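You operate a simulated robot arm through the tools that you are given. There is no shell and no other tool. Be economical: measure what you need, move in short steps, check, and stop when the job is done.

You are at the controls of a simulated two-armed robot. One attempt, no reset.

Task
Stir almonds and raisins till mixed and tip them into the paper bag.
Fine: the stirrer and the empty bowl go back to their spots. Set down upright: cream stirrer.

The check looks at the end state, three seconds after you hand in, the way a careful person would. Anything else that was tipped, shoved, dropped, spilled or broken makes it a failure.

Robot
Two 7-joint arms with three-finger grippers on one trunk, on a base that drives. Base frame: it is fixed to the floor where the robot stands at the start and does not move with it; the origin is under the middle of the robot, x ahead of it, y to its left, z up; the surface under the hand at the start is at about z = 900. Units: mm, rad, N and s.
The left shoulder is at the start at [30, 124, 1183], the right one opposite. With the tool pointing down near the work surface each hand reaches from about 100 to 780 mm from the robot's upright axis, wherever it stands, measured 20 degrees to its own side. Places, roughly: white bowl (21x14x7 cm) [500, 300, 900]. Payload 2.2 kg a hand.
The TCP of each hand is the grasp point between the finger pads, 28 mm short of the fingertips. In the tool frame z runs along the fingers and y along their closing line. Largest opening 102 mm; the body of the gripper starts 71 mm behind the TCP.
Orientation is that of the tool frame in the base frame, as a unit quaternion [w, x, y, z]. With the fingers straight down and closing along the base's y, the tool's x points along the base's -x, its y along +y and its z along -z.

Tools
- The arms move only by the tool apply_moves. It takes "left_increments", "right_increments" or both (then of equal length, played together; a hand with none holds still); each is a list that holds one entry, the list of rows, each a list of 7 numbers: the shift along the tool's x, y, z in units of 30 mm (1.0 is 30 mm), then the turn, a rotation vector about the tool's x, y, z in units of 6 degrees (1.0 is 6 degrees), then the opening in per cent of the stroke, from 0 (shut) to 100 (fully open). In form: [[[dx, dy, dz, ax, ay, az, jaw], ...]]. A call has 1 to 20 rows; each row shifts and turns the commanded pose from where the row before left it, along the tool's axes as they then stand. A call with a number of a shift or a turn outside -1 to 1 is refused whole. A row lasts 0.2 s, in which the tool goes at most 50 mm and 0.15 rad; a call with a longer step from one row to the next is refused whole, and so is a gripper value outside its range. Where a pose cannot be reached the arm comes as near as it can. A force on the tool above 50 N (or 10 N above the force at the start of the call, whichever is more), or a blocked arm, ends the call early, and 0.2 s more pass. Each finger halts on what it meets, pressing with about 40 N; the grip force reading is that of the motor and also rises with nothing between the fingers. The clock runs only during rows and for 0.2 s after the last one: add rows that do not move to give the fingers time. It gives the time, the measured TCP pose, the force on the tool (base axes), the opening and the grip force at its end, in the units of the frame above (readings bear some noise), with the torque about the TCP (base axes, N m) and any sound that the robot's microphone picked up.
- Cameras (640 x 400 px; columns grow to the right, rows downward): "scene" is now at [34.5, 40.5, 1895.2]; the picture's right is [0.53, -0.85, 0.00], its down [-0.67, -0.41, -0.62] and it looks along [0.53, 0.33, -0.78] (base axes); focal length 294 px, centre (320, 200). "left" rides on the left gripper at [72, 38, -86] in its tool frame; the picture's right is [-0.46, 0.89, 0.00], its down [-0.60, -0.32, -0.73] and it looks along [-0.65, -0.34, 0.68] (tool axes); focal length 256 px, centre (320, 200). "right" rides on the right gripper at [69, 44, -86] in its tool frame; the picture's right is [-0.53, 0.85, 0.00], its down [-0.58, -0.36, -0.73] and it looks along [-0.62, -0.39, 0.68] (tool axes); focal length 256 px, centre (320, 200). There is no depth. A picture from a camera that has moved, and an enlarged one, comes with that camera's place and axes in the base frame and with its lens.
- grab_frame(camera): a new picture of that camera. The clock stands still meanwhile.
- raise_lower(by): slides the trunk up (or, below 0, down) by that many mm; the arms and the scene camera ride with it, the base frame stays. It gives what a move gives, with no picture.
- drive_base(legs): drives the robot by 1 to 6 legs, each [ahead, left, turn to the left] in mm, mm and rad, along the robot's own axes; the way and the turn of a leg run together, so that a leg with both is an arc; at most 1500 mm and 3.142 rad a leg. The arms and the cameras ride along, it lands a little off, and it stops where it bumps. It gives what a move gives.
- aim_head(pan, tilt): turns the head with the scene camera to pan (to the left, within 2.496 rad either way) and tilt (down, from -0.506 to 1.204), counted from straight ahead of the robot. It gives what a move gives.
- inspect(camera, box): a new picture of the part [left, top, right, bottom] of that camera's present view, enlarged. The clock stands still meanwhile.
- close_job(): hands the job in; it is judged then, once.

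Work in short steps. Places have to be worked out from the pictures, the camera data and where the tool is seen: move nearer, look again, correct. Check each grasp and each placing, and mend what went wrong. You have 120 turns and 92 pictures in all, those below and enlarged ones among them. Open the grippers and draw the arms clear of the work before you hand the job in, unless the task says otherwise; then end with one line.

The tools are called by a JSON object that holds its "method" and its "body". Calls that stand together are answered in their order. apply_moves: Moves the arms, as the interface text tells. Its arguments: {"type":"object","properties":{"left_increments":{"type":"array","items":{"type":"array","items":{"type":"array","items":{"type":"number"}}}},"right_increments":{"type":"array","items":{"type":"array","items":{"type":"array","items":{"type":"number"}}}}},"required":[]} The other tools are called the same way: raise_lower (by) slides the trunk up or down; drive_base (legs) drives the base; aim_head (pan, tilt) turns the head that bears the scene camera; grab_frame (camera) takes a picture; inspect (camera, box) takes an enlarged picture of a part of a camera's view; close_job () hands the job in.

At the start:

```text
time: 0.0
left_position: [396.7, 504.8, 1421.8]
left_tool_rot: [0.001, -0.001, 1.0, 0.0]
left_wrist_force: [-0.5, 0.3, 0.9]
left_wrist_torque: [0.0, 0.01, -0.05]
left_finger_gap: 102.0
left_grasp_force: 0.0
right_position: [495.3, -1.5, 1352.7]
right_tool_rot: [0.0, 0.0, 1.0, -0.001]
right_wrist_force: [0.3, 0.2, 0.1]
right_wrist_torque: [-0.01, -0.02, -0.02]
right_finger_gap: 101.8
right_grasp_force: 0.0
trunk travel left (down, up): [-425.0, 115.0]
robot x, y, heading: [1.3, 0.0, 0.001]
head pan, tilt: [0.555, 0.899]
```

scene: 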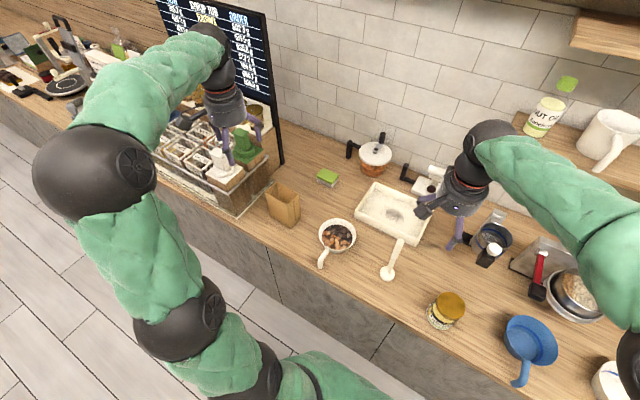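
right: 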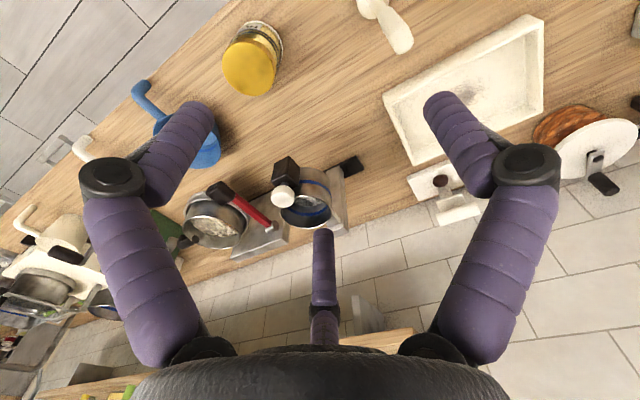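
left: 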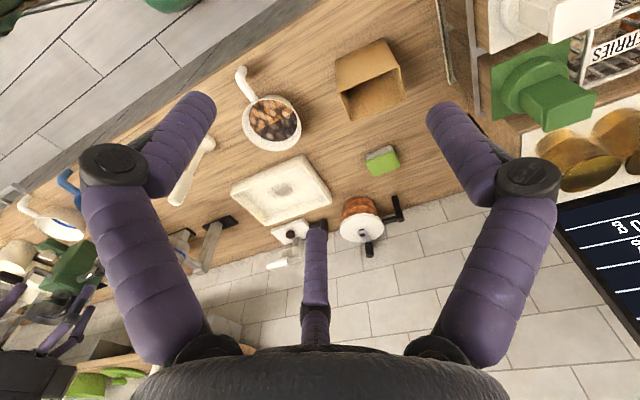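

The white bowl with a handle holds the nuts, the bag is to its left, and a cream spoon-like stirrer lies to its right. I'll look closer at each.

{"method": "inspect", "body": {"camera": "scene", "box": [250, 160, 450, 300]}}

{"method": "inspect", "body": {"camera": "left", "box": [150, 30, 430, 210]}}

```text
2.86 times, centred on (350, 230) of scene
camera zoom: at [34.5, 40.5, 1895.2], right [0.53, -0.85, 0.0], down [-0.67, -0.41, -0.62], along [0.53, 0.33, -0.78], focal length 839 px, centre (234, 114)
```

zoom: 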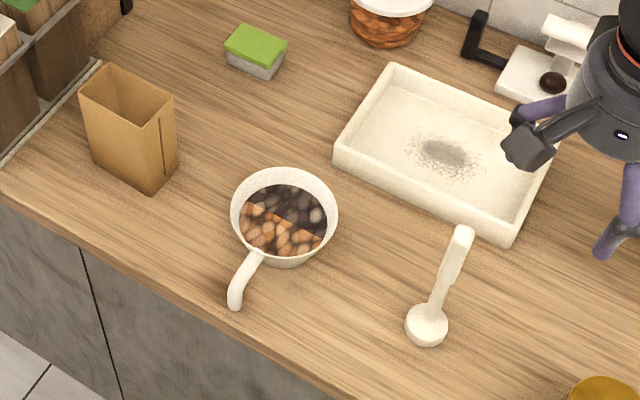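

```text
2.22 times, centred on (290, 120) of left
camera zoom: at [325.9, 541.5, 1509.4], right [0.46, 0.89, 0.0], down [0.6, -0.32, 0.73], along [0.65, -0.34, -0.68], focal length 569 px, centre (387, 378)
```

zoom: 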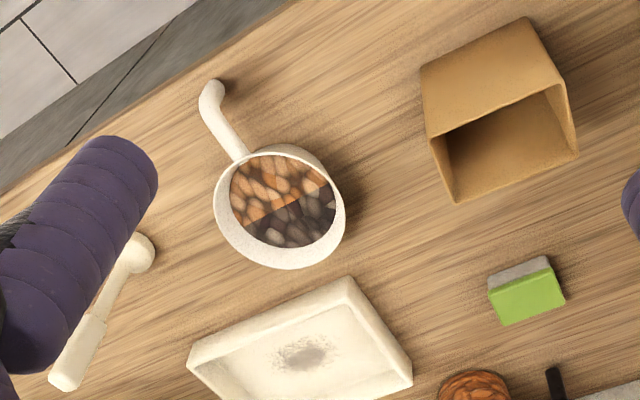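

The stirrer appears to stand upright on its disc at about (547, 73), with its top near z=1138. I'll bring the right hand above it and look, and move the left hand nearer the bowl handle.

{"method": "apply_moves", "body": {"right_increments": [[[-0.347, 0.503, 0.68, 0, 0, 0, 100], [-0.347, 0.503, 0.68, 0, 0, 0, 100], [-0.347, 0.503, 0.68, 0, 0, 0, 100], [-0.347, 0.503, 0.68, 0, 0, 0, 100], [-0.347, 0.503, 0.68, 0, 0, 0, 100], [0, 0, 0, 0, 0, 0, 100], [0, 0, 0, 0, 0, 0, 100]]], "left_increments": [[[0.25, -0.6, 1, 0, 0, 0, 100], [0.25, -0.6, 1, 0, 0, 0, 100], [0.25, -0.6, 1, 0, 0, 0, 100], [0.25, -0.6, 1, 0, 0, 0, 100], [0.25, -0.6, 1, 0, 0, 0, 100], [0.25, -0.6, 1, 0, 0, 0, 100], [0, 0, 0, 0, 0, 0, 100]]]}}

{"method": "grab_frame", "body": {"camera": "right"}}

{"method": "grab_frame", "body": {"camera": "left"}}

{"method": "grab_frame", "body": {"camera": "scene"}}

```text
time: 1.6
left_position: [350.8, 395.3, 1243.1]
left_tool_rot: [0.0, 0.0, 1.0, 0.0]
left_wrist_force: [0.1, -0.1, 0.5]
left_wrist_torque: [-0.02, 0.02, -0.01]
left_finger_gap: 102.0
left_grasp_force: 0.1
right_position: [546.0, 73.9, 1250.0]
right_tool_rot: [0.0, 0.0, 1.0, 0.0]
right_wrist_force: [-0.4, -0.2, -0.4]
right_wrist_torque: [-0.02, -0.02, -0.03]
right_finger_gap: 102.1
right_grasp_force: 0.0
trunk travel left (down, up): [-425.0, 115.0]
robot x, y, heading: [-0.8, 2.9, 0.001]
head pan, tilt: [0.555, 0.899]
```

```text
86 pictures are left
camera right: at [477.7, 118.8, 1334.6], right [0.53, 0.85, 0.0], down [0.58, -0.36, 0.73], along [0.62, -0.39, -0.68], focal length 256 px, centre (320, 200)
```

right: 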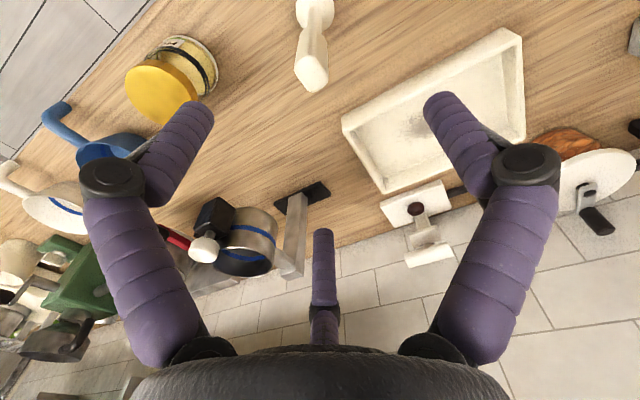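

```text
85 pictures are left
camera left: at [280.3, 433.6, 1330.1], right [0.46, 0.89, 0.0], down [0.6, -0.32, 0.73], along [0.65, -0.34, -0.68], focal length 256 px, centre (320, 200)
```

left: 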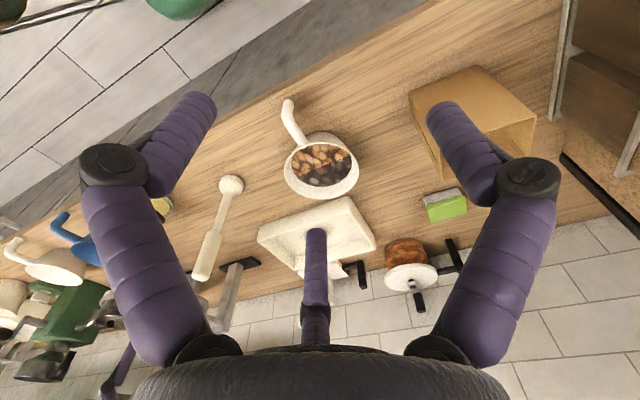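

```text
84 pictures are left
camera scene: at [34.8, 41.1, 1895.3], right [0.53, -0.85, 0.0], down [-0.67, -0.41, -0.62], along [0.53, 0.33, -0.78], focal length 294 px, centre (320, 200)
```

scene: 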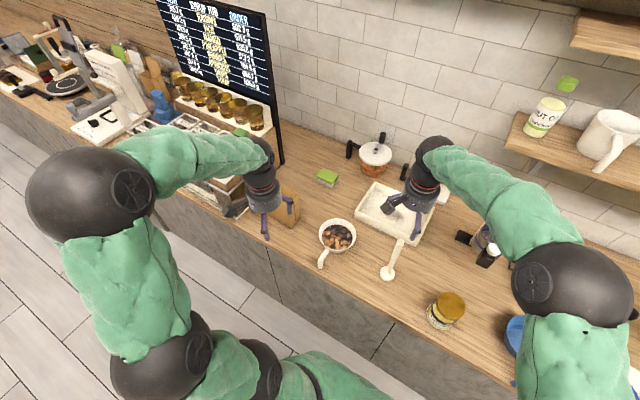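

The camera views suggest an odd finger geometry, so I'll look closely at the right hand and stirrer from the scene camera before descending.

{"method": "inspect", "body": {"camera": "scene", "box": [360, 130, 470, 290]}}

{"method": "inspect", "body": {"camera": "scene", "box": [220, 130, 380, 280]}}

```text
2.50 times, centred on (415, 210) of scene
camera zoom: at [34.8, 41.1, 1895.3], right [0.53, -0.85, 0.0], down [-0.67, -0.41, -0.62], along [0.53, 0.33, -0.78], focal length 734 px, centre (82, 175)
```

zoom: 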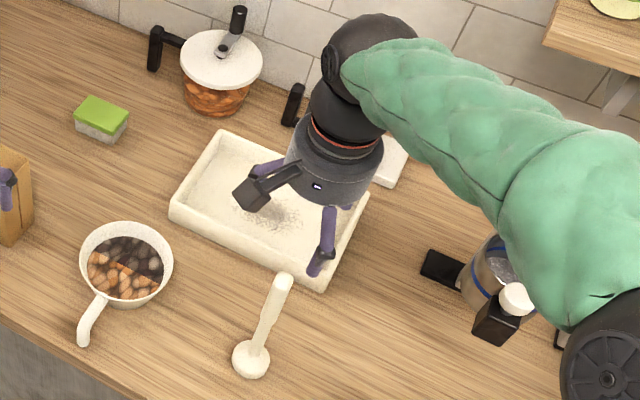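

```text
2.67 times, centred on (300, 205) of scene
camera zoom: at [34.8, 41.1, 1895.3], right [0.53, -0.85, 0.0], down [-0.67, -0.41, -0.62], along [0.53, 0.33, -0.78], focal length 783 px, centre (373, 187)
```

zoom: 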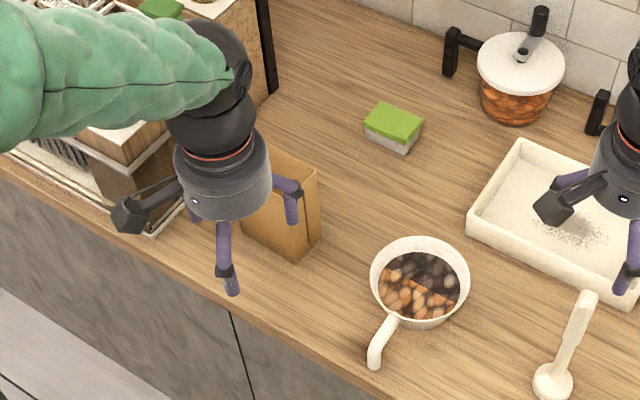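

The hand looks bulkier in view than specified, but the stirrer is centred on its axis at about (543, 72). I'll descend straight to TCP z=1095.

{"method": "apply_moves", "body": {"right_increments": [[[0.1, -0.07, 0.86, 0, 0, 0, 100], [0, 0, 0.86, 0, 0, 0, 100], [0, 0, 0.86, 0, 0, 0, 100], [0, 0, 0.86, 0, 0, 0, 100], [0, 0, 0.86, 0, 0, 0, 100], [0, 0, 0.86, 0, 0, 0, 100]]]}}

{"method": "grab_frame", "body": {"camera": "right"}}

{"method": "inspect", "body": {"camera": "scene", "box": [360, 150, 470, 300]}}

```text
time: 3.0
left_position: [350.9, 397.4, 1243.5]
left_tool_rot: [0.0, 0.0, 1.0, 0.0]
left_wrist_force: [-0.3, -0.1, 0.2]
left_wrist_torque: [-0.03, 0.05, -0.02]
left_finger_gap: 101.6
left_grasp_force: 0.0
right_position: [544.1, 72.3, 1093.3]
right_tool_rot: [0.0, 0.001, 1.0, 0.0]
right_wrist_force: [0.1, 0.2, -0.9]
right_wrist_torque: [-0.02, 0.01, 0.0]
right_finger_gap: 102.0
right_grasp_force: 0.1
trunk travel left (down, up): [-425.0, 115.0]
robot x, y, heading: [1.6, 0.7, -0.003]
head pan, tilt: [0.555, 0.899]
```

```text
81 pictures are left
camera right: at [475.0, 116.1, 1178.2], right [0.53, 0.85, 0.0], down [0.58, -0.36, 0.73], along [0.62, -0.39, -0.68], focal length 256 px, centre (320, 200)
```

right: 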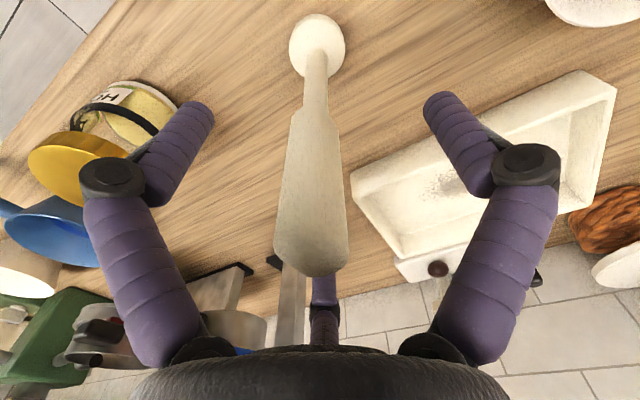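

```text
2.67 times, centred on (415, 225) of scene
camera zoom: at [35.3, 40.6, 1895.2], right [0.53, -0.85, 0.0], down [-0.67, -0.41, -0.62], along [0.53, 0.33, -0.78], focal length 783 px, centre (67, 133)
```

zoom: 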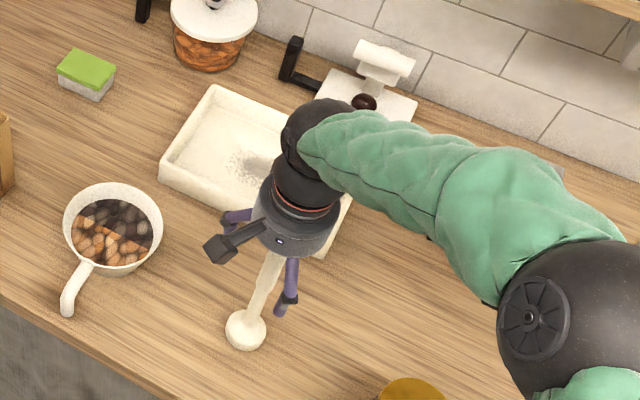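

The handle is centred between the fingers with its top at about 1134. Closing now.

{"method": "apply_moves", "body": {"right_increments": [[[0, 0, 0, 0, 0, 0, 0], [0, 0, 0, 0, 0, 0, 0], [0, 0, 0, 0, 0, 0, 0], [0, 0, 0, 0, 0, 0, 0]]]}}

{"method": "grab_frame", "body": {"camera": "right"}}

```text
time: 4.0
left_position: [351.0, 396.8, 1244.8]
left_tool_rot: [0.0, 0.001, 1.0, 0.0]
left_wrist_force: [-0.3, 0.6, 0.7]
left_wrist_torque: [0.03, 0.02, 0.01]
left_finger_gap: 101.9
left_grasp_force: 0.0
right_position: [544.3, 71.9, 1094.5]
right_tool_rot: [0.0, 0.0, 1.0, 0.0]
right_wrist_force: [-0.5, -0.7, 2.4]
right_wrist_torque: [-0.05, -0.22, -0.05]
right_finger_gap: 25.0
right_grasp_force: 40.3
trunk travel left (down, up): [-425.0, 115.0]
robot x, y, heading: [-0.9, -1.9, 0.003]
head pan, tilt: [0.555, 0.899]
```

```text
79 pictures are left
camera right: at [474.7, 115.8, 1178.9], right [0.53, 0.85, 0.0], down [0.58, -0.36, 0.73], along [0.62, -0.39, -0.68], focal length 256 px, centre (320, 200)
```

right: 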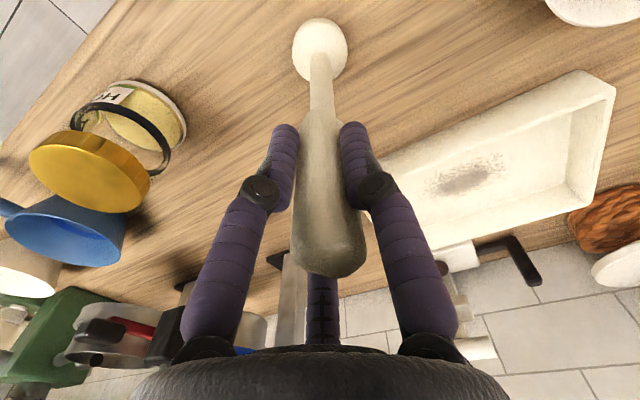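

Gripped at 25 mm gap. Lifting the stirrer about 100 mm and checking.

{"method": "apply_moves", "body": {"right_increments": [[[0, 0, -0.4, 0, 0, 0, 0], [0, 0, -0.7, 0, 0, 0, 0], [0, 0, -0.7, 0, 0, 0, 0], [0, 0, -0.7, 0, 0, 0, 0], [0, 0, -0.7, 0, 0, 0, 0], [0, 0, 0, 0, 0, 0, 0]]]}}

{"method": "grab_frame", "body": {"camera": "right"}}

{"method": "inspect", "body": {"camera": "scene", "box": [280, 180, 440, 280]}}

{"method": "inspect", "body": {"camera": "left", "box": [200, 60, 400, 200]}}

```text
time: 5.4
left_position: [351.4, 395.3, 1243.8]
left_tool_rot: [0.0, 0.0, 1.0, 0.0]
left_wrist_force: [-0.5, 0.1, -0.4]
left_wrist_torque: [0.0, 0.0, 0.0]
left_finger_gap: 102.1
left_grasp_force: 0.1
right_position: [542.7, 72.4, 1190.5]
right_tool_rot: [0.0, 0.0, 1.0, 0.0]
right_wrist_force: [0.5, -0.2, -1.6]
right_wrist_torque: [0.05, 0.0, -0.02]
right_finger_gap: 25.1
right_grasp_force: 40.1
trunk travel left (down, up): [-425.0, 115.0]
robot x, y, heading: [3.6, -2.4, -0.001]
head pan, tilt: [0.555, 0.899]
```

```text
78 pictures are left
camera right: at [474.0, 115.9, 1275.2], right [0.53, 0.85, 0.0], down [0.58, -0.36, 0.73], along [0.62, -0.39, -0.68], focal length 256 px, centre (320, 200)
```

right: 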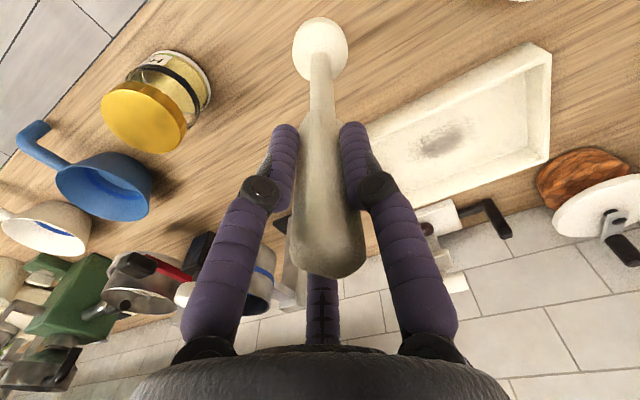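

```text
4.00 times, centred on (360, 230) of scene
camera zoom: at [35.0, 40.5, 1895.2], right [0.53, -0.85, 0.0], down [-0.67, -0.41, -0.62], along [0.53, 0.33, -0.78], focal length 1174 px, centre (160, 80)
```

zoom: 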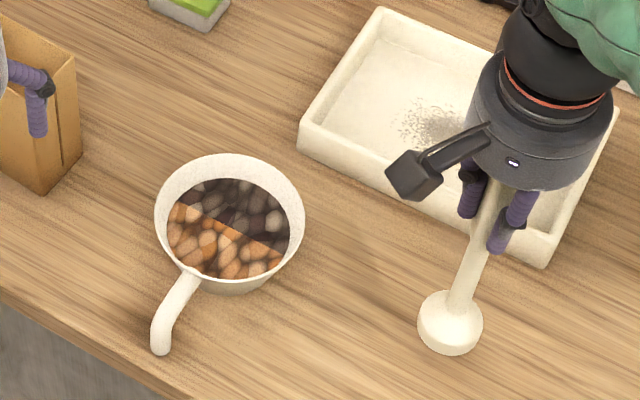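

```text
2.86 times, centred on (300, 130) of left
camera zoom: at [280.6, 433.4, 1330.4], right [0.46, 0.89, 0.0], down [0.6, -0.32, 0.73], along [0.65, -0.34, -0.68], focal length 731 px, centre (377, 400)
```

zoom: 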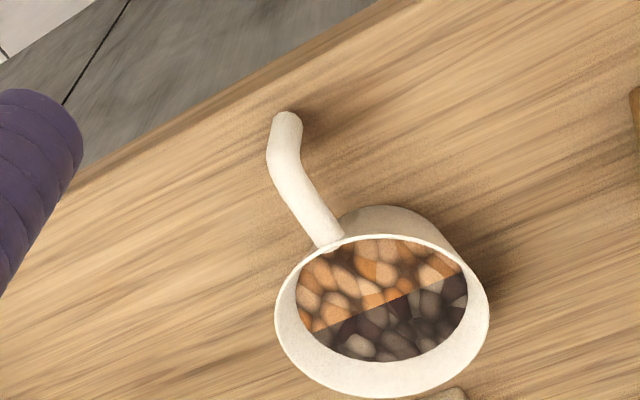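

The stirrer hangs straight. The bowl handle runs horizontally from (488, 291, 966) to (443, 293, 960), then hooks down. I'll pitch the left hand 45° forward and go to a pre-grasp in front of it.

{"method": "apply_moves", "body": {"left_increments": [[[0, 0, 0, 0, -0.9375, 0, 100], [0, 0, 0, 0, -0.9375, 0, 100], [0, 0, 0, 0, -0.9375, 0, 100], [0, 0, 0, 0, -0.9375, 0, 100], [0, 0, 0, 0, -0.9375, 0, 100], [0, 0, 0, 0, -0.9375, 0, 100], [0, 0, 0, 0, -0.9375, 0, 100], [0, 0, 0, 0, -0.9375, 0, 100], [0.589, -0.49, 0.831, 0, 0, 0, 100], [0.589, -0.49, 0.831, 0, 0, 0, 100], [0.589, -0.49, 0.831, 0, 0, 0, 100], [0.589, -0.49, 0.831, 0, 0, 0, 100], [0.589, -0.49, 0.831, 0, 0, 0, 100], [0.589, -0.49, 0.831, 0, 0, 0, 100], [0.589, -0.49, 0.831, 0, 0, 0, 100], [0, 0, 0, 0, 0, 0, 100]]]}}

{"method": "grab_frame", "body": {"camera": "left"}}

{"method": "grab_frame", "body": {"camera": "scene"}}

```text
time: 8.8
left_position: [383.7, 326.1, 1065.3]
left_tool_rot: [0.38, 0.001, 0.925, -0.008]
left_wrist_force: [1.0, 0.1, 0.5]
left_wrist_torque: [-0.01, -0.02, -0.01]
left_finger_gap: 102.2
left_grasp_force: 0.0
left hand out of reach, approached as far as the arm can: row 14, 15
right_position: [542.3, 71.4, 1190.6]
right_tool_rot: [0.0, 0.0, 1.0, 0.0]
right_wrist_force: [0.4, 0.0, -0.9]
right_wrist_torque: [-0.04, 0.02, 0.0]
right_finger_gap: 25.0
right_grasp_force: 40.2
trunk travel left (down, up): [-425.0, 115.0]
robot x, y, heading: [-1.8, -0.9, 0.0]
head pan, tilt: [0.555, 0.899]
```

```text
75 pictures are left
camera left: at [272.9, 364.6, 1074.7], right [0.34, 0.89, 0.32], down [-0.09, -0.3, 0.95], along [0.94, -0.35, -0.03], focal length 256 px, centre (320, 200)
```

left: 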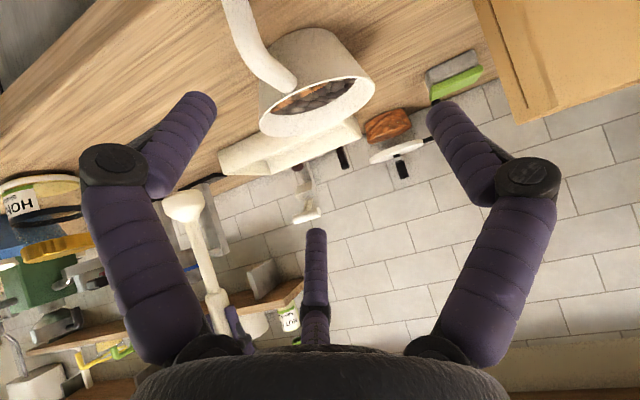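

```text
74 pictures are left
camera scene: at [34.6, 40.3, 1895.3], right [0.53, -0.85, 0.0], down [-0.67, -0.41, -0.62], along [0.53, 0.33, -0.78], focal length 294 px, centre (320, 200)
```

scene: 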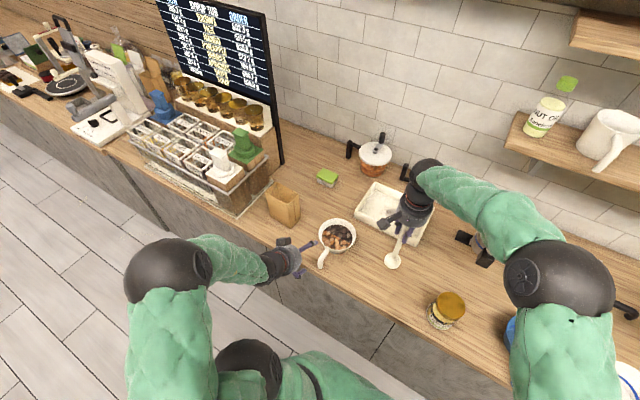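

The 45° pitch is out of reach this close, so I'll reduce the pitch to 30° and check the pose.

{"method": "apply_moves", "body": {"left_increments": [[[0, 0, 0, 0, 0.8333, 0, 100], [0, 0, 0, 0, 0.8333, 0, 100], [0, 0, 0, 0, 0.8333, 0, 100], [0, 0, 0, 0, 0, 0, 100]]]}}

```text
time: 9.8
left_position: [382.2, 325.7, 1065.8]
left_tool_rot: [0.258, 0.0, 0.966, 0.0]
left_wrist_force: [0.3, 0.3, 0.1]
left_wrist_torque: [-0.01, -0.01, -0.03]
left_finger_gap: 102.0
left_grasp_force: 0.0
right_position: [541.9, 71.0, 1190.5]
right_tool_rot: [0.0, 0.0, 1.0, 0.0]
right_wrist_force: [-0.3, 0.1, -2.4]
right_wrist_torque: [0.01, -0.01, 0.03]
right_finger_gap: 24.7
right_grasp_force: 39.8
trunk travel left (down, up): [-425.0, 115.0]
robot x, y, heading: [1.5, -0.4, 0.002]
head pan, tilt: [0.555, 0.899]
```

At 30° the pose settles. Moving to the pre-grasp at (410, 292, 1049).

{"method": "apply_moves", "body": {"left_increments": [[[-0.26, -0.56, 0.48, 0, 0, 0, 100], [-0.26, -0.56, 0.48, 0, 0, 0, 100], [0, 0, 0, 0, 0, 0, 100]]]}}

{"method": "grab_frame", "body": {"camera": "left"}}

{"method": "inspect", "body": {"camera": "scene", "box": [250, 200, 390, 300]}}

```text
time: 10.6
left_position: [406.7, 296.7, 1049.2]
left_tool_rot: [0.257, 0.0, 0.966, 0.001]
left_wrist_force: [0.2, 0.2, 0.2]
left_wrist_torque: [0.01, -0.03, -0.01]
left_finger_gap: 102.1
left_grasp_force: 0.1
left hand out of reach, approached as far as the arm can: row 2
right_position: [541.9, 72.1, 1190.5]
right_tool_rot: [0.0, 0.0, 1.0, 0.0]
right_wrist_force: [-0.3, -0.6, -1.4]
right_wrist_torque: [-0.01, 0.0, 0.0]
right_finger_gap: 24.8
right_grasp_force: 39.9
trunk travel left (down, up): [-425.0, 115.0]
robot x, y, heading: [1.9, 0.0, -0.0]
head pan, tilt: [0.555, 0.899]
```

```text
73 pictures are left
camera left: at [302.7, 334.4, 1089.0], right [0.4, 0.89, 0.23], down [0.16, -0.32, 0.93], along [0.9, -0.34, -0.27], focal length 256 px, centre (320, 200)
```

left: 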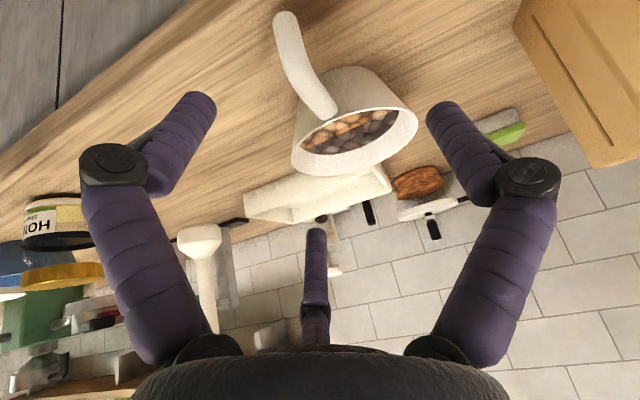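

```text
4.00 times, centred on (320, 250) of scene
camera zoom: at [34.3, 40.4, 1895.3], right [0.53, -0.85, 0.0], down [-0.67, -0.41, -0.62], along [0.53, 0.33, -0.78], focal length 1174 px, centre (320, 0)
```

zoom: 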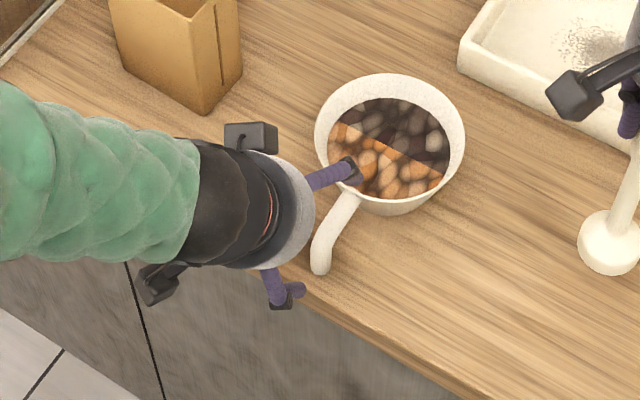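

The left arm runs out of room when pitched, so I won't hold the bowl while stirring; the stirrer will go in gently with force checks. I'll retract the left hand clear and bring the stirrer over the bowl.

{"method": "apply_moves", "body": {"left_increments": [[[-0.223, 0.857, -0.861, 0, 0, 0, 100], [-0.223, 0.857, -0.861, 0, 0, 0, 100], [-0.223, 0.857, -0.861, 0, 0, 0, 100], [-0.223, 0.857, -0.861, 0, 0, 0, 100], [-0.223, 0.857, -0.861, 0, 0, 0, 100], [-0.223, 0.857, -0.861, 0, 0, 0, 100], [-0.223, 0.857, -0.861, 0, 0, 0, 100], [0, 0, 0, 0, 0.8333, 0, 100], [0, 0, 0, 0, 0.8333, 0, 100], [0, 0, 0, 0, 0.8333, 0, 100], [0, 0, 0, 0, 0.8333, 0, 100], [0, 0, 0, 0, 0.8333, 0, 100], [0, 0, 0, 0, 0.8333, 0, 100], [0, 0, 0, 0, 0, 0, 100]]], "right_increments": [[[0, 0, -0.2, 0, 0, 0, 0], [0, 0, -0.2, 0, 0, 0, 0], [0, 0, 0, 0, 0, 0, 0], [0, 0, 0, 0, 0, 0, 0], [-0.05, 0.811, 0, 0, 0, 0, 0], [-0.05, 0.811, 0, 0, 0, 0, 0], [-0.05, 0.811, 0, 0, 0, 0, 0], [-0.05, 0.811, 0, 0, 0, 0, 0], [-0.05, 0.811, 0, 0, 0, 0, 0], [-0.05, 0.811, 0, 0, 0, 0, 0], [-0.05, 0.811, 0, 0, 0, 0, 0], [-0.05, 0.811, 0, 0, 0, 0, 0], [-0.05, 0.811, 0, 0, 0, 0, 0], [0, 0, 0, 0, 0, 0, 0]]]}}

{"method": "grab_frame", "body": {"camera": "right"}}

{"method": "inspect", "body": {"camera": "scene", "box": [230, 150, 410, 290]}}

{"method": "grab_frame", "body": {"camera": "left"}}

```text
time: 13.6
left_position: [356.8, 477.0, 1232.2]
left_tool_rot: [-0.002, 0.0, 1.0, 0.001]
left_wrist_force: [-0.1, 0.0, 0.6]
left_wrist_torque: [-0.01, -0.01, 0.03]
left_finger_gap: 102.1
left_grasp_force: 0.1
right_position: [556.6, 291.0, 1203.7]
right_tool_rot: [0.0, 0.0, 1.0, 0.001]
right_wrist_force: [0.0, -0.7, -1.2]
right_wrist_torque: [0.04, -0.02, 0.02]
right_finger_gap: 24.8
right_grasp_force: 39.6
trunk travel left (down, up): [-425.0, 115.0]
robot x, y, heading: [-3.7, 0.6, -0.002]
head pan, tilt: [0.555, 0.899]
```

```text
71 pictures are left
camera right: at [486.6, 334.9, 1287.9], right [0.53, 0.85, 0.0], down [0.58, -0.37, 0.73], along [0.62, -0.39, -0.68], focal length 256 px, centre (320, 200)
```

right: 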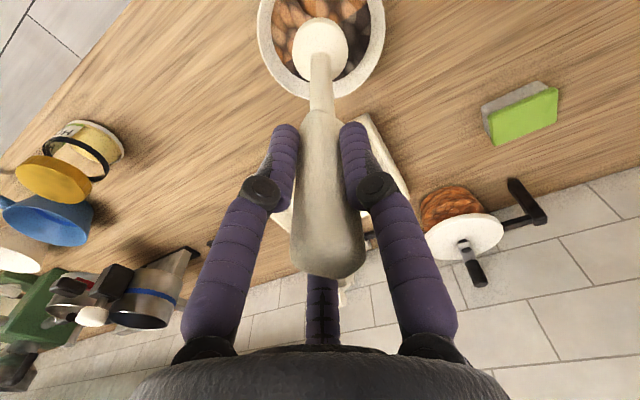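

```text
2.86 times, centred on (320, 220) of scene
camera zoom: at [33.6, 39.1, 1895.3], right [0.53, -0.85, 0.0], down [-0.66, -0.41, -0.62], along [0.53, 0.33, -0.78], focal length 839 px, centre (320, 143)
```

zoom: 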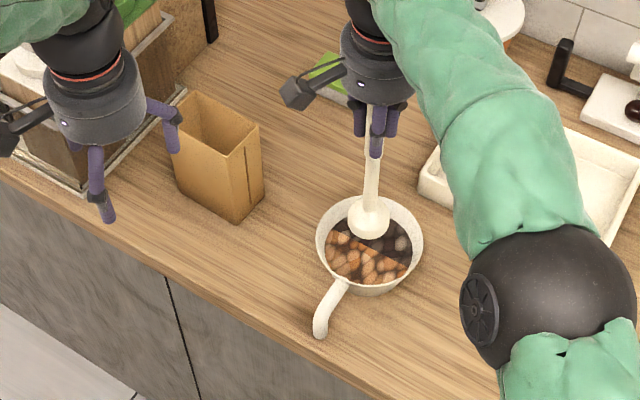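

```text
69 pictures are left
camera left: at [286.2, 513.3, 1317.4], right [0.46, 0.89, 0.0], down [0.6, -0.32, 0.73], along [0.65, -0.34, -0.68], focal length 256 px, centre (320, 200)
```

left: 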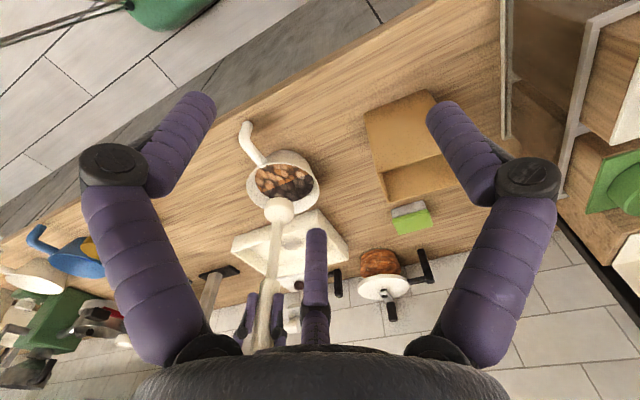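

The disc is about 4 mm off the bowl centre. I'll correct that and lower it so the bottom sits near z=938.

{"method": "apply_moves", "body": {"right_increments": [[[-0.13, -0.13, 0.2, 0, 0, 0, 0], [0, 0, 0.5, 0, 0, 0, 0], [0, 0, 0.5, 0, 0, 0, 0], [0, 0, 0.5, 0, 0, 0, 0], [0, 0, 0.5, 0, 0, 0, 0], [0, 0, 0.15, 0, 0, 0, 0]]]}}

{"method": "inspect", "body": {"camera": "scene", "box": [290, 190, 400, 290]}}

{"method": "inspect", "body": {"camera": "right", "box": [240, 0, 400, 120]}}

```text
time: 15.0
left_position: [357.6, 476.4, 1230.2]
left_tool_rot: [0.001, -0.001, 1.0, 0.0]
left_wrist_force: [-0.5, -0.7, 0.2]
left_wrist_torque: [0.02, -0.01, 0.0]
left_finger_gap: 102.1
left_grasp_force: 0.1
right_position: [561.0, 286.5, 1132.2]
right_tool_rot: [0.0, 0.0, 1.0, -0.001]
right_wrist_force: [0.1, -0.3, -1.0]
right_wrist_torque: [0.03, -0.01, 0.01]
right_finger_gap: 24.6
right_grasp_force: 40.1
trunk travel left (down, up): [-425.0, 115.0]
robot x, y, heading: [0.3, 0.7, 0.002]
head pan, tilt: [0.555, 0.899]
```

```text
4.00 times, centred on (345, 240) of scene
camera zoom: at [34.6, 40.5, 1895.3], right [0.53, -0.85, 0.0], down [-0.67, -0.41, -0.62], along [0.53, 0.33, -0.78], focal length 1174 px, centre (220, 40)
```

zoom: 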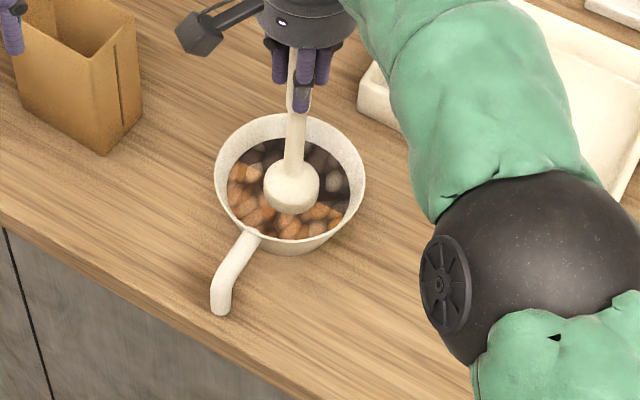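

```text
3.33 times, centred on (320, 60) of right
camera zoom: at [491.7, 331.2, 1216.5], right [0.53, 0.85, 0.0], down [0.58, -0.36, 0.73], along [0.62, -0.39, -0.68], focal length 853 px, centre (320, 667)
```

zoom: 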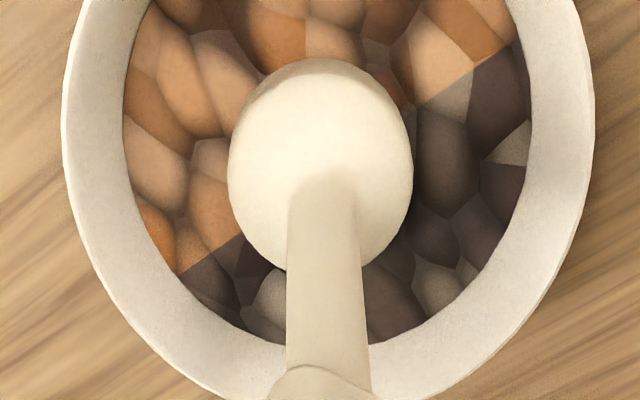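

No contact so far, and the contents surface is visible around the disc. I'll lower it 13 mm more and make one small 15 mm-radius circle as a test.

{"method": "apply_moves", "body": {"right_increments": [[[0, 0, 0.22, 0, 0, 0, 0], [0, 0, 0.22, 0, 0, 0, 0], [-0.5, 0, 0, 0, 0, 0, 0], [0.147, 0.354, 0, 0, 0, 0, 0], [0.354, 0.147, 0, 0, 0, 0, 0], [0.354, -0.147, 0, 0, 0, 0, 0], [0.147, -0.354, 0, 0, 0, 0, 0], [-0.147, -0.354, 0, 0, 0, 0, 0], [-0.354, -0.147, 0, 0, 0, 0, 0], [-0.354, 0.147, 0, 0, 0, 0, 0], [-0.147, 0.354, 0, 0, 0, 0, 0]]]}}

{"method": "inspect", "body": {"camera": "scene", "box": [290, 190, 400, 290]}}

```text
time: 17.4
left_position: [357.8, 477.2, 1229.5]
left_tool_rot: [0.0, 0.0, 1.0, 0.001]
left_wrist_force: [0.3, -0.3, -0.5]
left_wrist_torque: [0.0, -0.01, 0.02]
left_finger_gap: 102.1
left_grasp_force: 0.0
right_position: [575.4, 288.3, 1119.1]
right_tool_rot: [0.0, 0.0, 1.0, 0.001]
right_wrist_force: [0.2, -0.3, -1.3]
right_wrist_torque: [-0.01, 0.03, 0.01]
right_finger_gap: 24.7
right_grasp_force: 39.8
trunk travel left (down, up): [-425.0, 115.0]
robot x, y, heading: [3.1, -1.7, 0.001]
head pan, tilt: [0.555, 0.899]
```

```text
4.00 times, centred on (345, 240) of scene
camera zoom: at [34.8, 41.6, 1895.2], right [0.53, -0.85, 0.0], down [-0.67, -0.41, -0.62], along [0.53, 0.33, -0.78], focal length 1174 px, centre (220, 40)
```

zoom: 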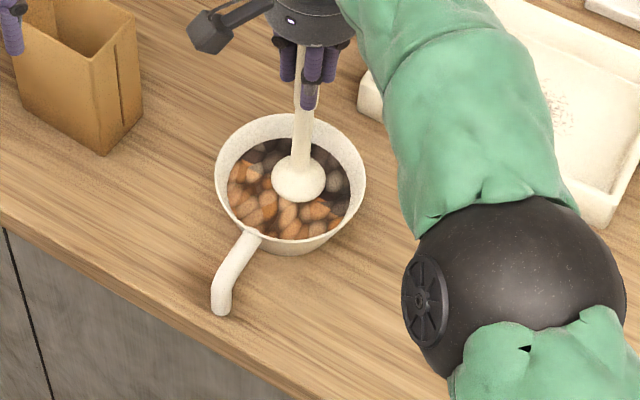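

The circle ran without force and the bowl stayed put. I'll go 6 mm deeper and do more revolutions at 18 mm radius.

{"method": "apply_moves", "body": {"right_increments": [[[-0.1, 0, 0.2, 0, 0, 0, 0], [0.176, 0.424, 0, 0, 0, 0, 0], [0.424, 0.176, 0, 0, 0, 0, 0], [0.424, -0.176, 0, 0, 0, 0, 0], [0.176, -0.424, 0, 0, 0, 0, 0], [-0.176, -0.424, 0, 0, 0, 0, 0], [-0.424, -0.176, 0, 0, 0, 0, 0], [-0.424, 0.176, 0, 0, 0, 0, 0], [-0.176, 0.424, 0, 0, 0, 0, 0], [0.176, 0.424, 0, 0, 0, 0, 0], [0.424, 0.176, 0, 0, 0, 0, 0], [0.424, -0.176, 0, 0, 0, 0, 0], [0.176, -0.424, 0, 0, 0, 0, 0], [-0.176, -0.424, 0, 0, 0, 0, 0], [-0.424, -0.176, 0, 0, 0, 0, 0], [-0.424, 0.176, 0, 0, 0, 0, 0], [-0.176, 0.424, 0, 0, 0, 0, 0]]]}}

{"method": "inspect", "body": {"camera": "scene", "box": [290, 190, 400, 290]}}

```text
time: 21.0
left_position: [357.4, 478.0, 1230.7]
left_tool_rot: [-0.001, -0.001, 1.0, 0.0]
left_wrist_force: [-0.2, -0.2, 0.3]
left_wrist_torque: [-0.02, 0.01, 0.02]
left_finger_gap: 101.9
left_grasp_force: 0.1
right_position: [578.4, 288.3, 1113.9]
right_tool_rot: [0.0, 0.0, 1.0, -0.001]
right_wrist_force: [0.5, 0.6, -0.9]
right_wrist_torque: [-0.04, -0.03, 0.02]
right_finger_gap: 24.9
right_grasp_force: 40.1
trunk travel left (down, up): [-425.0, 115.0]
robot x, y, heading: [1.3, -3.0, 0.003]
head pan, tilt: [0.555, 0.899]
```

```text
4.00 times, centred on (345, 240) of scene
camera zoom: at [34.8, 41.8, 1895.2], right [0.53, -0.85, 0.0], down [-0.67, -0.41, -0.62], along [0.53, 0.33, -0.78], focal length 1174 px, centre (220, 40)
```

zoom: 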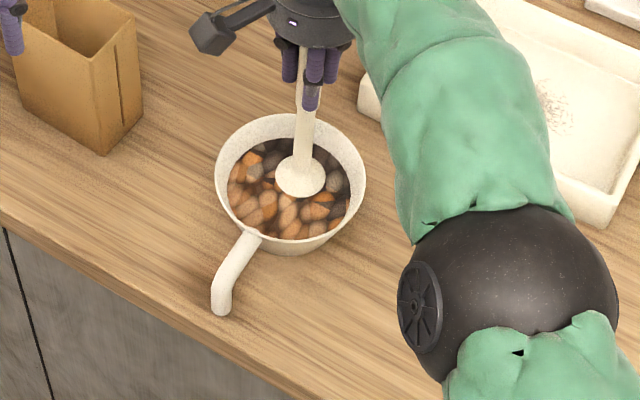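

The contents are starting to mix and the bowl hasn't moved, so I'll keep stirring.

{"method": "apply_moves", "body": {"right_increments": [[[0.176, 0.424, 0, 0, 0, 0, 0], [0.424, 0.176, 0, 0, 0, 0, 0], [0.424, -0.176, 0, 0, 0, 0, 0], [0.176, -0.424, 0, 0, 0, 0, 0], [-0.176, -0.424, 0, 0, 0, 0, 0], [-0.424, -0.176, 0, 0, 0, 0, 0], [-0.424, 0.176, 0, 0, 0, 0, 0], [-0.176, 0.424, 0, 0, 0, 0, 0], [0.176, 0.424, 0, 0, 0, 0, 0], [0.424, 0.176, 0, 0, 0, 0, 0], [0.424, -0.176, 0, 0, 0, 0, 0], [0.176, -0.424, 0, 0, 0, 0, 0], [-0.176, -0.424, 0, 0, 0, 0, 0], [-0.424, -0.176, 0, 0, 0, 0, 0], [-0.424, 0.176, 0, 0, 0, 0, 0], [-0.176, 0.424, 0, 0, 0, 0, 0], [0.176, 0.424, 0, 0, 0, 0, 0], [0.424, 0.176, 0, 0, 0, 0, 0], [0.424, -0.176, 0, 0, 0, 0, 0], [0.176, -0.424, 0, 0, 0, 0, 0]]]}}

{"method": "apply_moves", "body": {"right_increments": [[[-0.176, -0.424, 0, 0, 0, 0, 0], [-0.424, -0.176, 0, 0, 0, 0, 0], [-0.424, 0.176, 0, 0, 0, 0, 0], [-0.176, 0.424, 0, 0, 0, 0, 0], [0.176, 0.424, 0, 0, 0, 0, 0], [0.424, 0.176, 0, 0, 0, 0, 0], [0.424, -0.176, 0, 0, 0, 0, 0], [0.176, -0.424, 0, 0, 0, 0, 0], [-0.176, -0.424, 0, 0, 0, 0, 0], [-0.424, -0.176, 0, 0, 0, 0, 0], [-0.424, 0.176, 0, 0, 0, 0, 0], [-0.176, 0.424, 0, 0, 0, 0, 0], [0.176, 0.424, 0, 0, 0, 0, 0], [0.424, 0.176, 0, 0, 0, 0, 0], [0.424, -0.176, 0, 0, 0, 0, 0], [0.176, -0.424, 0, 0, 0, 0, 0], [-0.176, -0.424, 0, 0, 0, 0, 0], [-0.424, -0.176, 0, 0, 0, 0, 0], [-0.424, 0.176, 0, 0, 0, 0, 0], [-0.176, 0.424, 0, 0, 0, 0, 0]]]}}

{"method": "inspect", "body": {"camera": "scene", "box": [290, 190, 400, 290]}}

```text
time: 25.2
left_position: [357.2, 476.3, 1230.5]
left_tool_rot: [0.0, 0.0, 1.0, 0.0]
left_wrist_force: [0.1, -0.4, -1.2]
left_wrist_torque: [0.03, -0.02, -0.02]
left_finger_gap: 102.1
left_grasp_force: 0.1
right_position: [542.0, 285.7, 1113.5]
right_tool_rot: [0.0, -0.001, 1.0, 0.0]
right_wrist_force: [-0.6, 0.0, -2.3]
right_wrist_torque: [0.04, -0.02, -0.02]
right_finger_gap: 24.5
right_grasp_force: 40.0
trunk travel left (down, up): [-425.0, 115.0]
robot x, y, heading: [0.8, -0.6, 0.001]
head pan, tilt: [0.555, 0.899]
```

```text
time: 29.4
left_position: [358.2, 477.0, 1230.5]
left_tool_rot: [-0.001, 0.0, 1.0, 0.0]
left_wrist_force: [-0.2, 0.2, -0.6]
left_wrist_torque: [0.02, 0.0, 0.03]
left_finger_gap: 102.0
left_grasp_force: 0.0
right_position: [580.2, 287.1, 1111.8]
right_tool_rot: [0.0, 0.0, 1.0, 0.0]
right_wrist_force: [0.3, 0.1, -1.3]
right_wrist_torque: [0.04, 0.0, 0.02]
right_finger_gap: 24.6
right_grasp_force: 40.3
trunk travel left (down, up): [-425.0, 115.0]
robot x, y, heading: [-2.1, 0.3, 0.0]
head pan, tilt: [0.555, 0.899]
```

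```text
4.00 times, centred on (345, 240) of scene
camera zoom: at [34.8, 41.8, 1895.2], right [0.53, -0.85, 0.0], down [-0.67, -0.41, -0.62], along [0.53, 0.33, -0.78], focal length 1174 px, centre (220, 40)
```

zoom: 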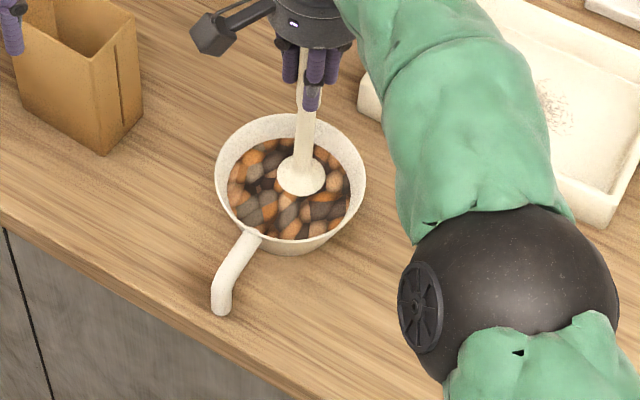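

The contents now look well mixed. I'll do two more revolutions for margin, finish at the bowl centre, then lift out.

{"method": "apply_moves", "body": {"right_increments": [[[0.176, 0.424, 0, 0, 0, 0, 0], [0.424, 0.176, 0, 0, 0, 0, 0], [0.424, -0.176, 0, 0, 0, 0, 0], [0.176, -0.424, 0, 0, 0, 0, 0], [-0.176, -0.424, 0, 0, 0, 0, 0], [-0.424, -0.176, 0, 0, 0, 0, 0], [-0.424, 0.176, 0, 0, 0, 0, 0], [-0.176, 0.424, 0, 0, 0, 0, 0], [0.176, 0.424, 0, 0, 0, 0, 0], [0.424, 0.176, 0, 0, 0, 0, 0], [0.424, -0.176, 0, 0, 0, 0, 0], [0.176, -0.424, 0, 0, 0, 0, 0], [-0.176, -0.424, 0, 0, 0, 0, 0], [-0.424, -0.176, 0, 0, 0, 0, 0], [-0.424, 0.176, 0, 0, 0, 0, 0], [-0.176, 0.424, 0, 0, 0, 0, 0], [0.6, 0, 0, 0, 0, 0, 0], [0, 0, 0, 0, 0, 0, 0]]]}}

{"method": "apply_moves", "body": {"right_increments": [[[0, 0, -0.3, 0, 0, 0, 0], [0, 0, -0.5, 0, 0, 0, 0], [0, 0, -0.6, 0, 0, 0, 0], [0, 0, -0.6, 0, 0, 0, 0], [0, 0, -0.6, 0, 0, 0, 0], [0, 0, -0.4, 0, 0, 0, 0], [0, 0, 0, 0, 0, 0, 0]]]}}

{"method": "inspect", "body": {"camera": "scene", "box": [290, 190, 400, 290]}}

{"method": "inspect", "body": {"camera": "right", "box": [240, 0, 400, 120]}}

```text
time: 33.2
left_position: [358.6, 476.7, 1229.2]
left_tool_rot: [0.0, -0.001, 1.0, -0.001]
left_wrist_force: [-0.1, 0.3, -0.6]
left_wrist_torque: [0.0, -0.01, 0.01]
left_finger_gap: 102.1
left_grasp_force: 0.0
right_position: [561.3, 286.3, 1112.5]
right_tool_rot: [-0.002, -0.001, 1.0, 0.0]
right_wrist_force: [0.3, -0.3, -1.0]
right_wrist_torque: [-0.01, 0.01, 0.0]
right_finger_gap: 24.9
right_grasp_force: 40.8
trunk travel left (down, up): [-425.0, 115.0]
robot x, y, heading: [2.4, 1.3, -0.002]
head pan, tilt: [0.555, 0.899]
```

```text
time: 34.8
left_position: [358.3, 477.1, 1229.0]
left_tool_rot: [-0.001, 0.0, 1.0, -0.001]
left_wrist_force: [-0.5, -0.2, 0.5]
left_wrist_torque: [0.0, 0.0, 0.01]
left_finger_gap: 102.1
left_grasp_force: 0.0
right_position: [559.3, 286.7, 1204.2]
right_tool_rot: [0.0, 0.0, 1.0, 0.0]
right_wrist_force: [0.0, 0.0, -1.2]
right_wrist_torque: [0.02, 0.01, 0.02]
right_finger_gap: 24.8
right_grasp_force: 40.2
trunk travel left (down, up): [-425.0, 115.0]
robot x, y, heading: [-0.3, 1.8, 0.002]
head pan, tilt: [0.555, 0.899]
```

```text
4.00 times, centred on (345, 240) of scene
camera zoom: at [34.8, 40.8, 1895.2], right [0.53, -0.85, 0.0], down [-0.67, -0.41, -0.62], along [0.53, 0.33, -0.78], focal length 1174 px, centre (220, 40)
```

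zoom: 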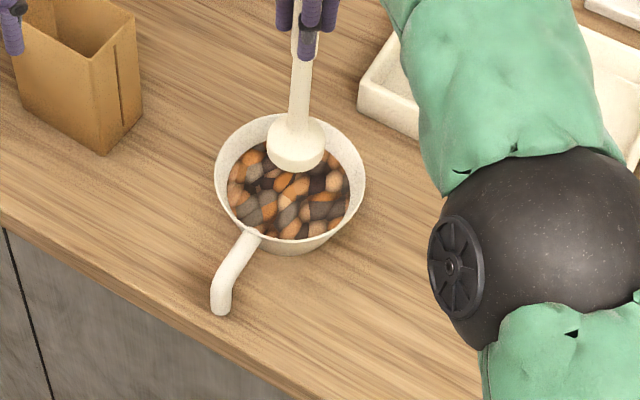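

```text
3.33 times, centred on (320, 60) of right
camera zoom: at [491.4, 330.7, 1287.7], right [0.53, 0.85, 0.0], down [0.58, -0.36, 0.73], along [0.62, -0.39, -0.68], focal length 853 px, centre (320, 667)
```

zoom: 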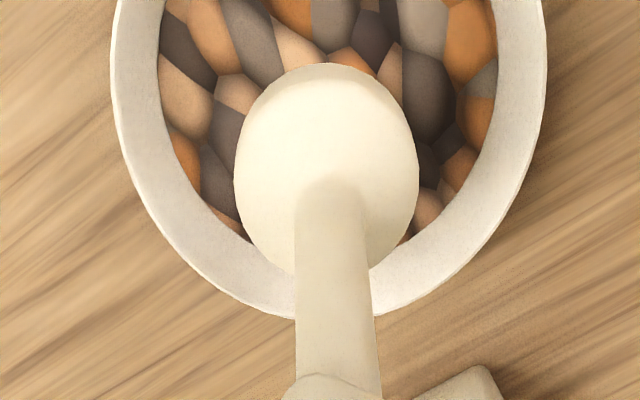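

Fully mixed, and the bowl hasn't moved. Returning the stirrer above its spot (544, 72).

{"method": "apply_moves", "body": {"right_increments": [[[0.061, -0.797, 0, 0, 0, 0, 0], [0.061, -0.797, 0, 0, 0, 0, 0], [0.061, -0.797, 0, 0, 0, 0, 0], [0.061, -0.797, 0, 0, 0, 0, 0], [0.061, -0.797, 0, 0, 0, 0, 0], [0.061, -0.797, 0, 0, 0, 0, 0], [0.061, -0.797, 0, 0, 0, 0, 0], [0.061, -0.797, 0, 0, 0, 0, 0], [0.061, -0.797, 0, 0, 0, 0, 0], [0, 0, 0.6, 0, 0, 0, 0], [0, 0, 0.7, 0, 0, 0, 0], [0, 0, 0.7, 0, 0, 0, 0], [0, 0, 0.7, 0, 0, 0, 0], [0, 0, 0.3, 0, 0, 0, 0], [0, 0, 0, 0, 0, 0, 0]]]}}

{"method": "inspect", "body": {"camera": "scene", "box": [350, 180, 450, 290]}}

{"method": "grab_frame", "body": {"camera": "right"}}

```text
time: 38.0
left_position: [358.5, 476.7, 1229.7]
left_tool_rot: [0.0, 0.0, 1.0, 0.0]
left_wrist_force: [0.5, 0.9, -0.1]
left_wrist_torque: [0.02, -0.02, 0.0]
left_finger_gap: 102.0
left_grasp_force: 0.0
right_position: [543.7, 72.0, 1112.5]
right_tool_rot: [-0.001, 0.0, 1.0, 0.0]
right_wrist_force: [-0.2, 0.1, -0.7]
right_wrist_torque: [-0.01, 0.0, 0.0]
right_finger_gap: 24.7
right_grasp_force: 39.9
trunk travel left (down, up): [-425.0, 115.0]
robot x, y, heading: [-0.4, -2.6, -0.0]
head pan, tilt: [0.555, 0.899]
```

```text
3.64 times, centred on (400, 235) of scene
camera zoom: at [34.7, 40.7, 1895.2], right [0.53, -0.85, 0.0], down [-0.67, -0.41, -0.62], along [0.53, 0.33, -0.78], focal length 1067 px, centre (29, 73)
```

zoom: 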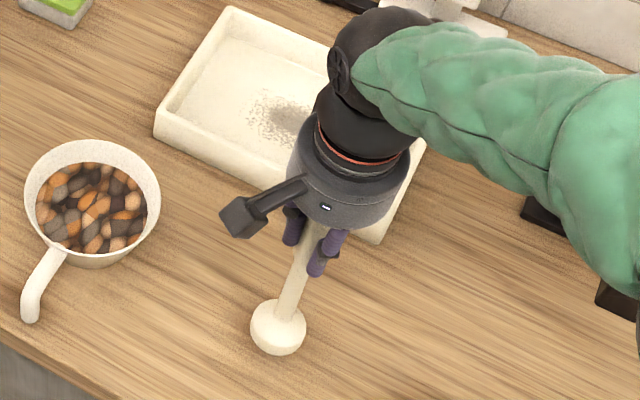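

```text
60 pictures are left
camera right: at [475.3, 115.8, 1196.8], right [0.53, 0.85, 0.0], down [0.58, -0.36, 0.73], along [0.62, -0.39, -0.68], focal length 256 px, centre (320, 200)
```

right: 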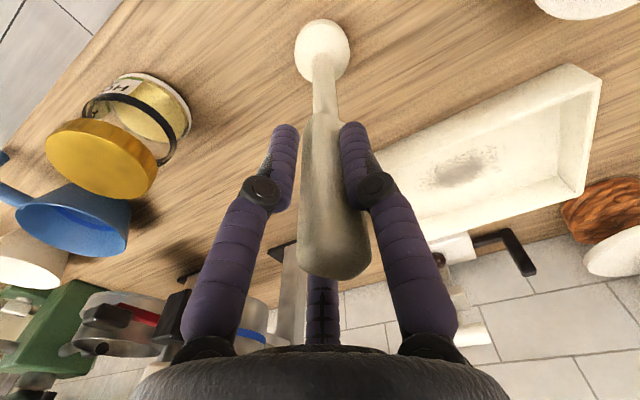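

The stirrer is over its spot, 18 mm above the counter. Lowering gently to contact.

{"method": "apply_moves", "body": {"right_increments": [[[0, 0, 0.25, 0, 0, 0, 0], [0, 0, 0.2, 0, 0, 0, 0], [0, 0, 0.08, 0, 0, 0, 0], [0, 0, 0, 0, 0, 0, 0]]]}}

```text
time: 39.0
left_position: [358.0, 478.4, 1229.5]
left_tool_rot: [0.0, 0.0, 1.0, 0.0]
left_wrist_force: [-0.7, -0.9, -0.9]
left_wrist_torque: [0.01, 0.0, -0.02]
left_finger_gap: 102.1
left_grasp_force: 0.1
right_position: [543.8, 71.7, 1097.0]
right_tool_rot: [0.001, 0.0, 1.0, 0.0]
right_wrist_force: [-1.0, 0.7, -0.7]
right_wrist_torque: [0.04, 0.01, -0.01]
right_finger_gap: 24.7
right_grasp_force: 40.3
trunk travel left (down, up): [-425.0, 115.0]
robot x, y, heading: [-0.2, -1.9, -0.005]
head pan, tilt: [0.555, 0.899]
```

{"method": "apply_moves", "body": {"right_increments": [[[0, 0, 0.07, 0, 0, 0, 0], [0, 0, 0.05, 0, 0, 0, 0], [0, 0, 0, 0, 0, 0, 0]]]}}

{"method": "inspect", "body": {"camera": "right", "box": [240, 0, 400, 120]}}

```text
time: 39.8
left_position: [355.9, 476.9, 1230.8]
left_tool_rot: [-0.001, 0.001, 1.0, -0.001]
left_wrist_force: [0.2, 0.1, -0.7]
left_wrist_torque: [0.0, 0.02, -0.01]
left_finger_gap: 102.0
left_grasp_force: 0.1
right_position: [543.9, 71.5, 1094.5]
right_tool_rot: [0.001, 0.0, 1.0, 0.001]
right_wrist_force: [-0.1, -1.0, 6.5]
right_wrist_torque: [-0.02, 0.02, 0.02]
right_finger_gap: 24.8
right_grasp_force: 40.1
trunk travel left (down, up): [-425.0, 115.0]
robot x, y, heading: [1.3, -2.9, -0.002]
head pan, tilt: [0.555, 0.899]
```

```text
3.33 times, centred on (320, 60) of right
camera zoom: at [475.3, 115.6, 1178.9], right [0.53, 0.85, 0.0], down [0.58, -0.37, 0.73], along [0.62, -0.39, -0.68], focal length 853 px, centre (320, 667)
```

zoom: 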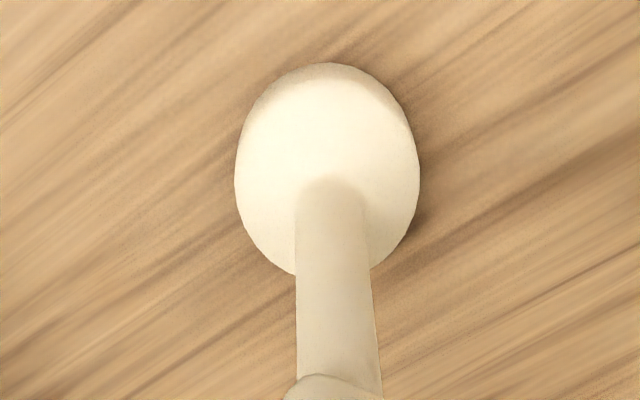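

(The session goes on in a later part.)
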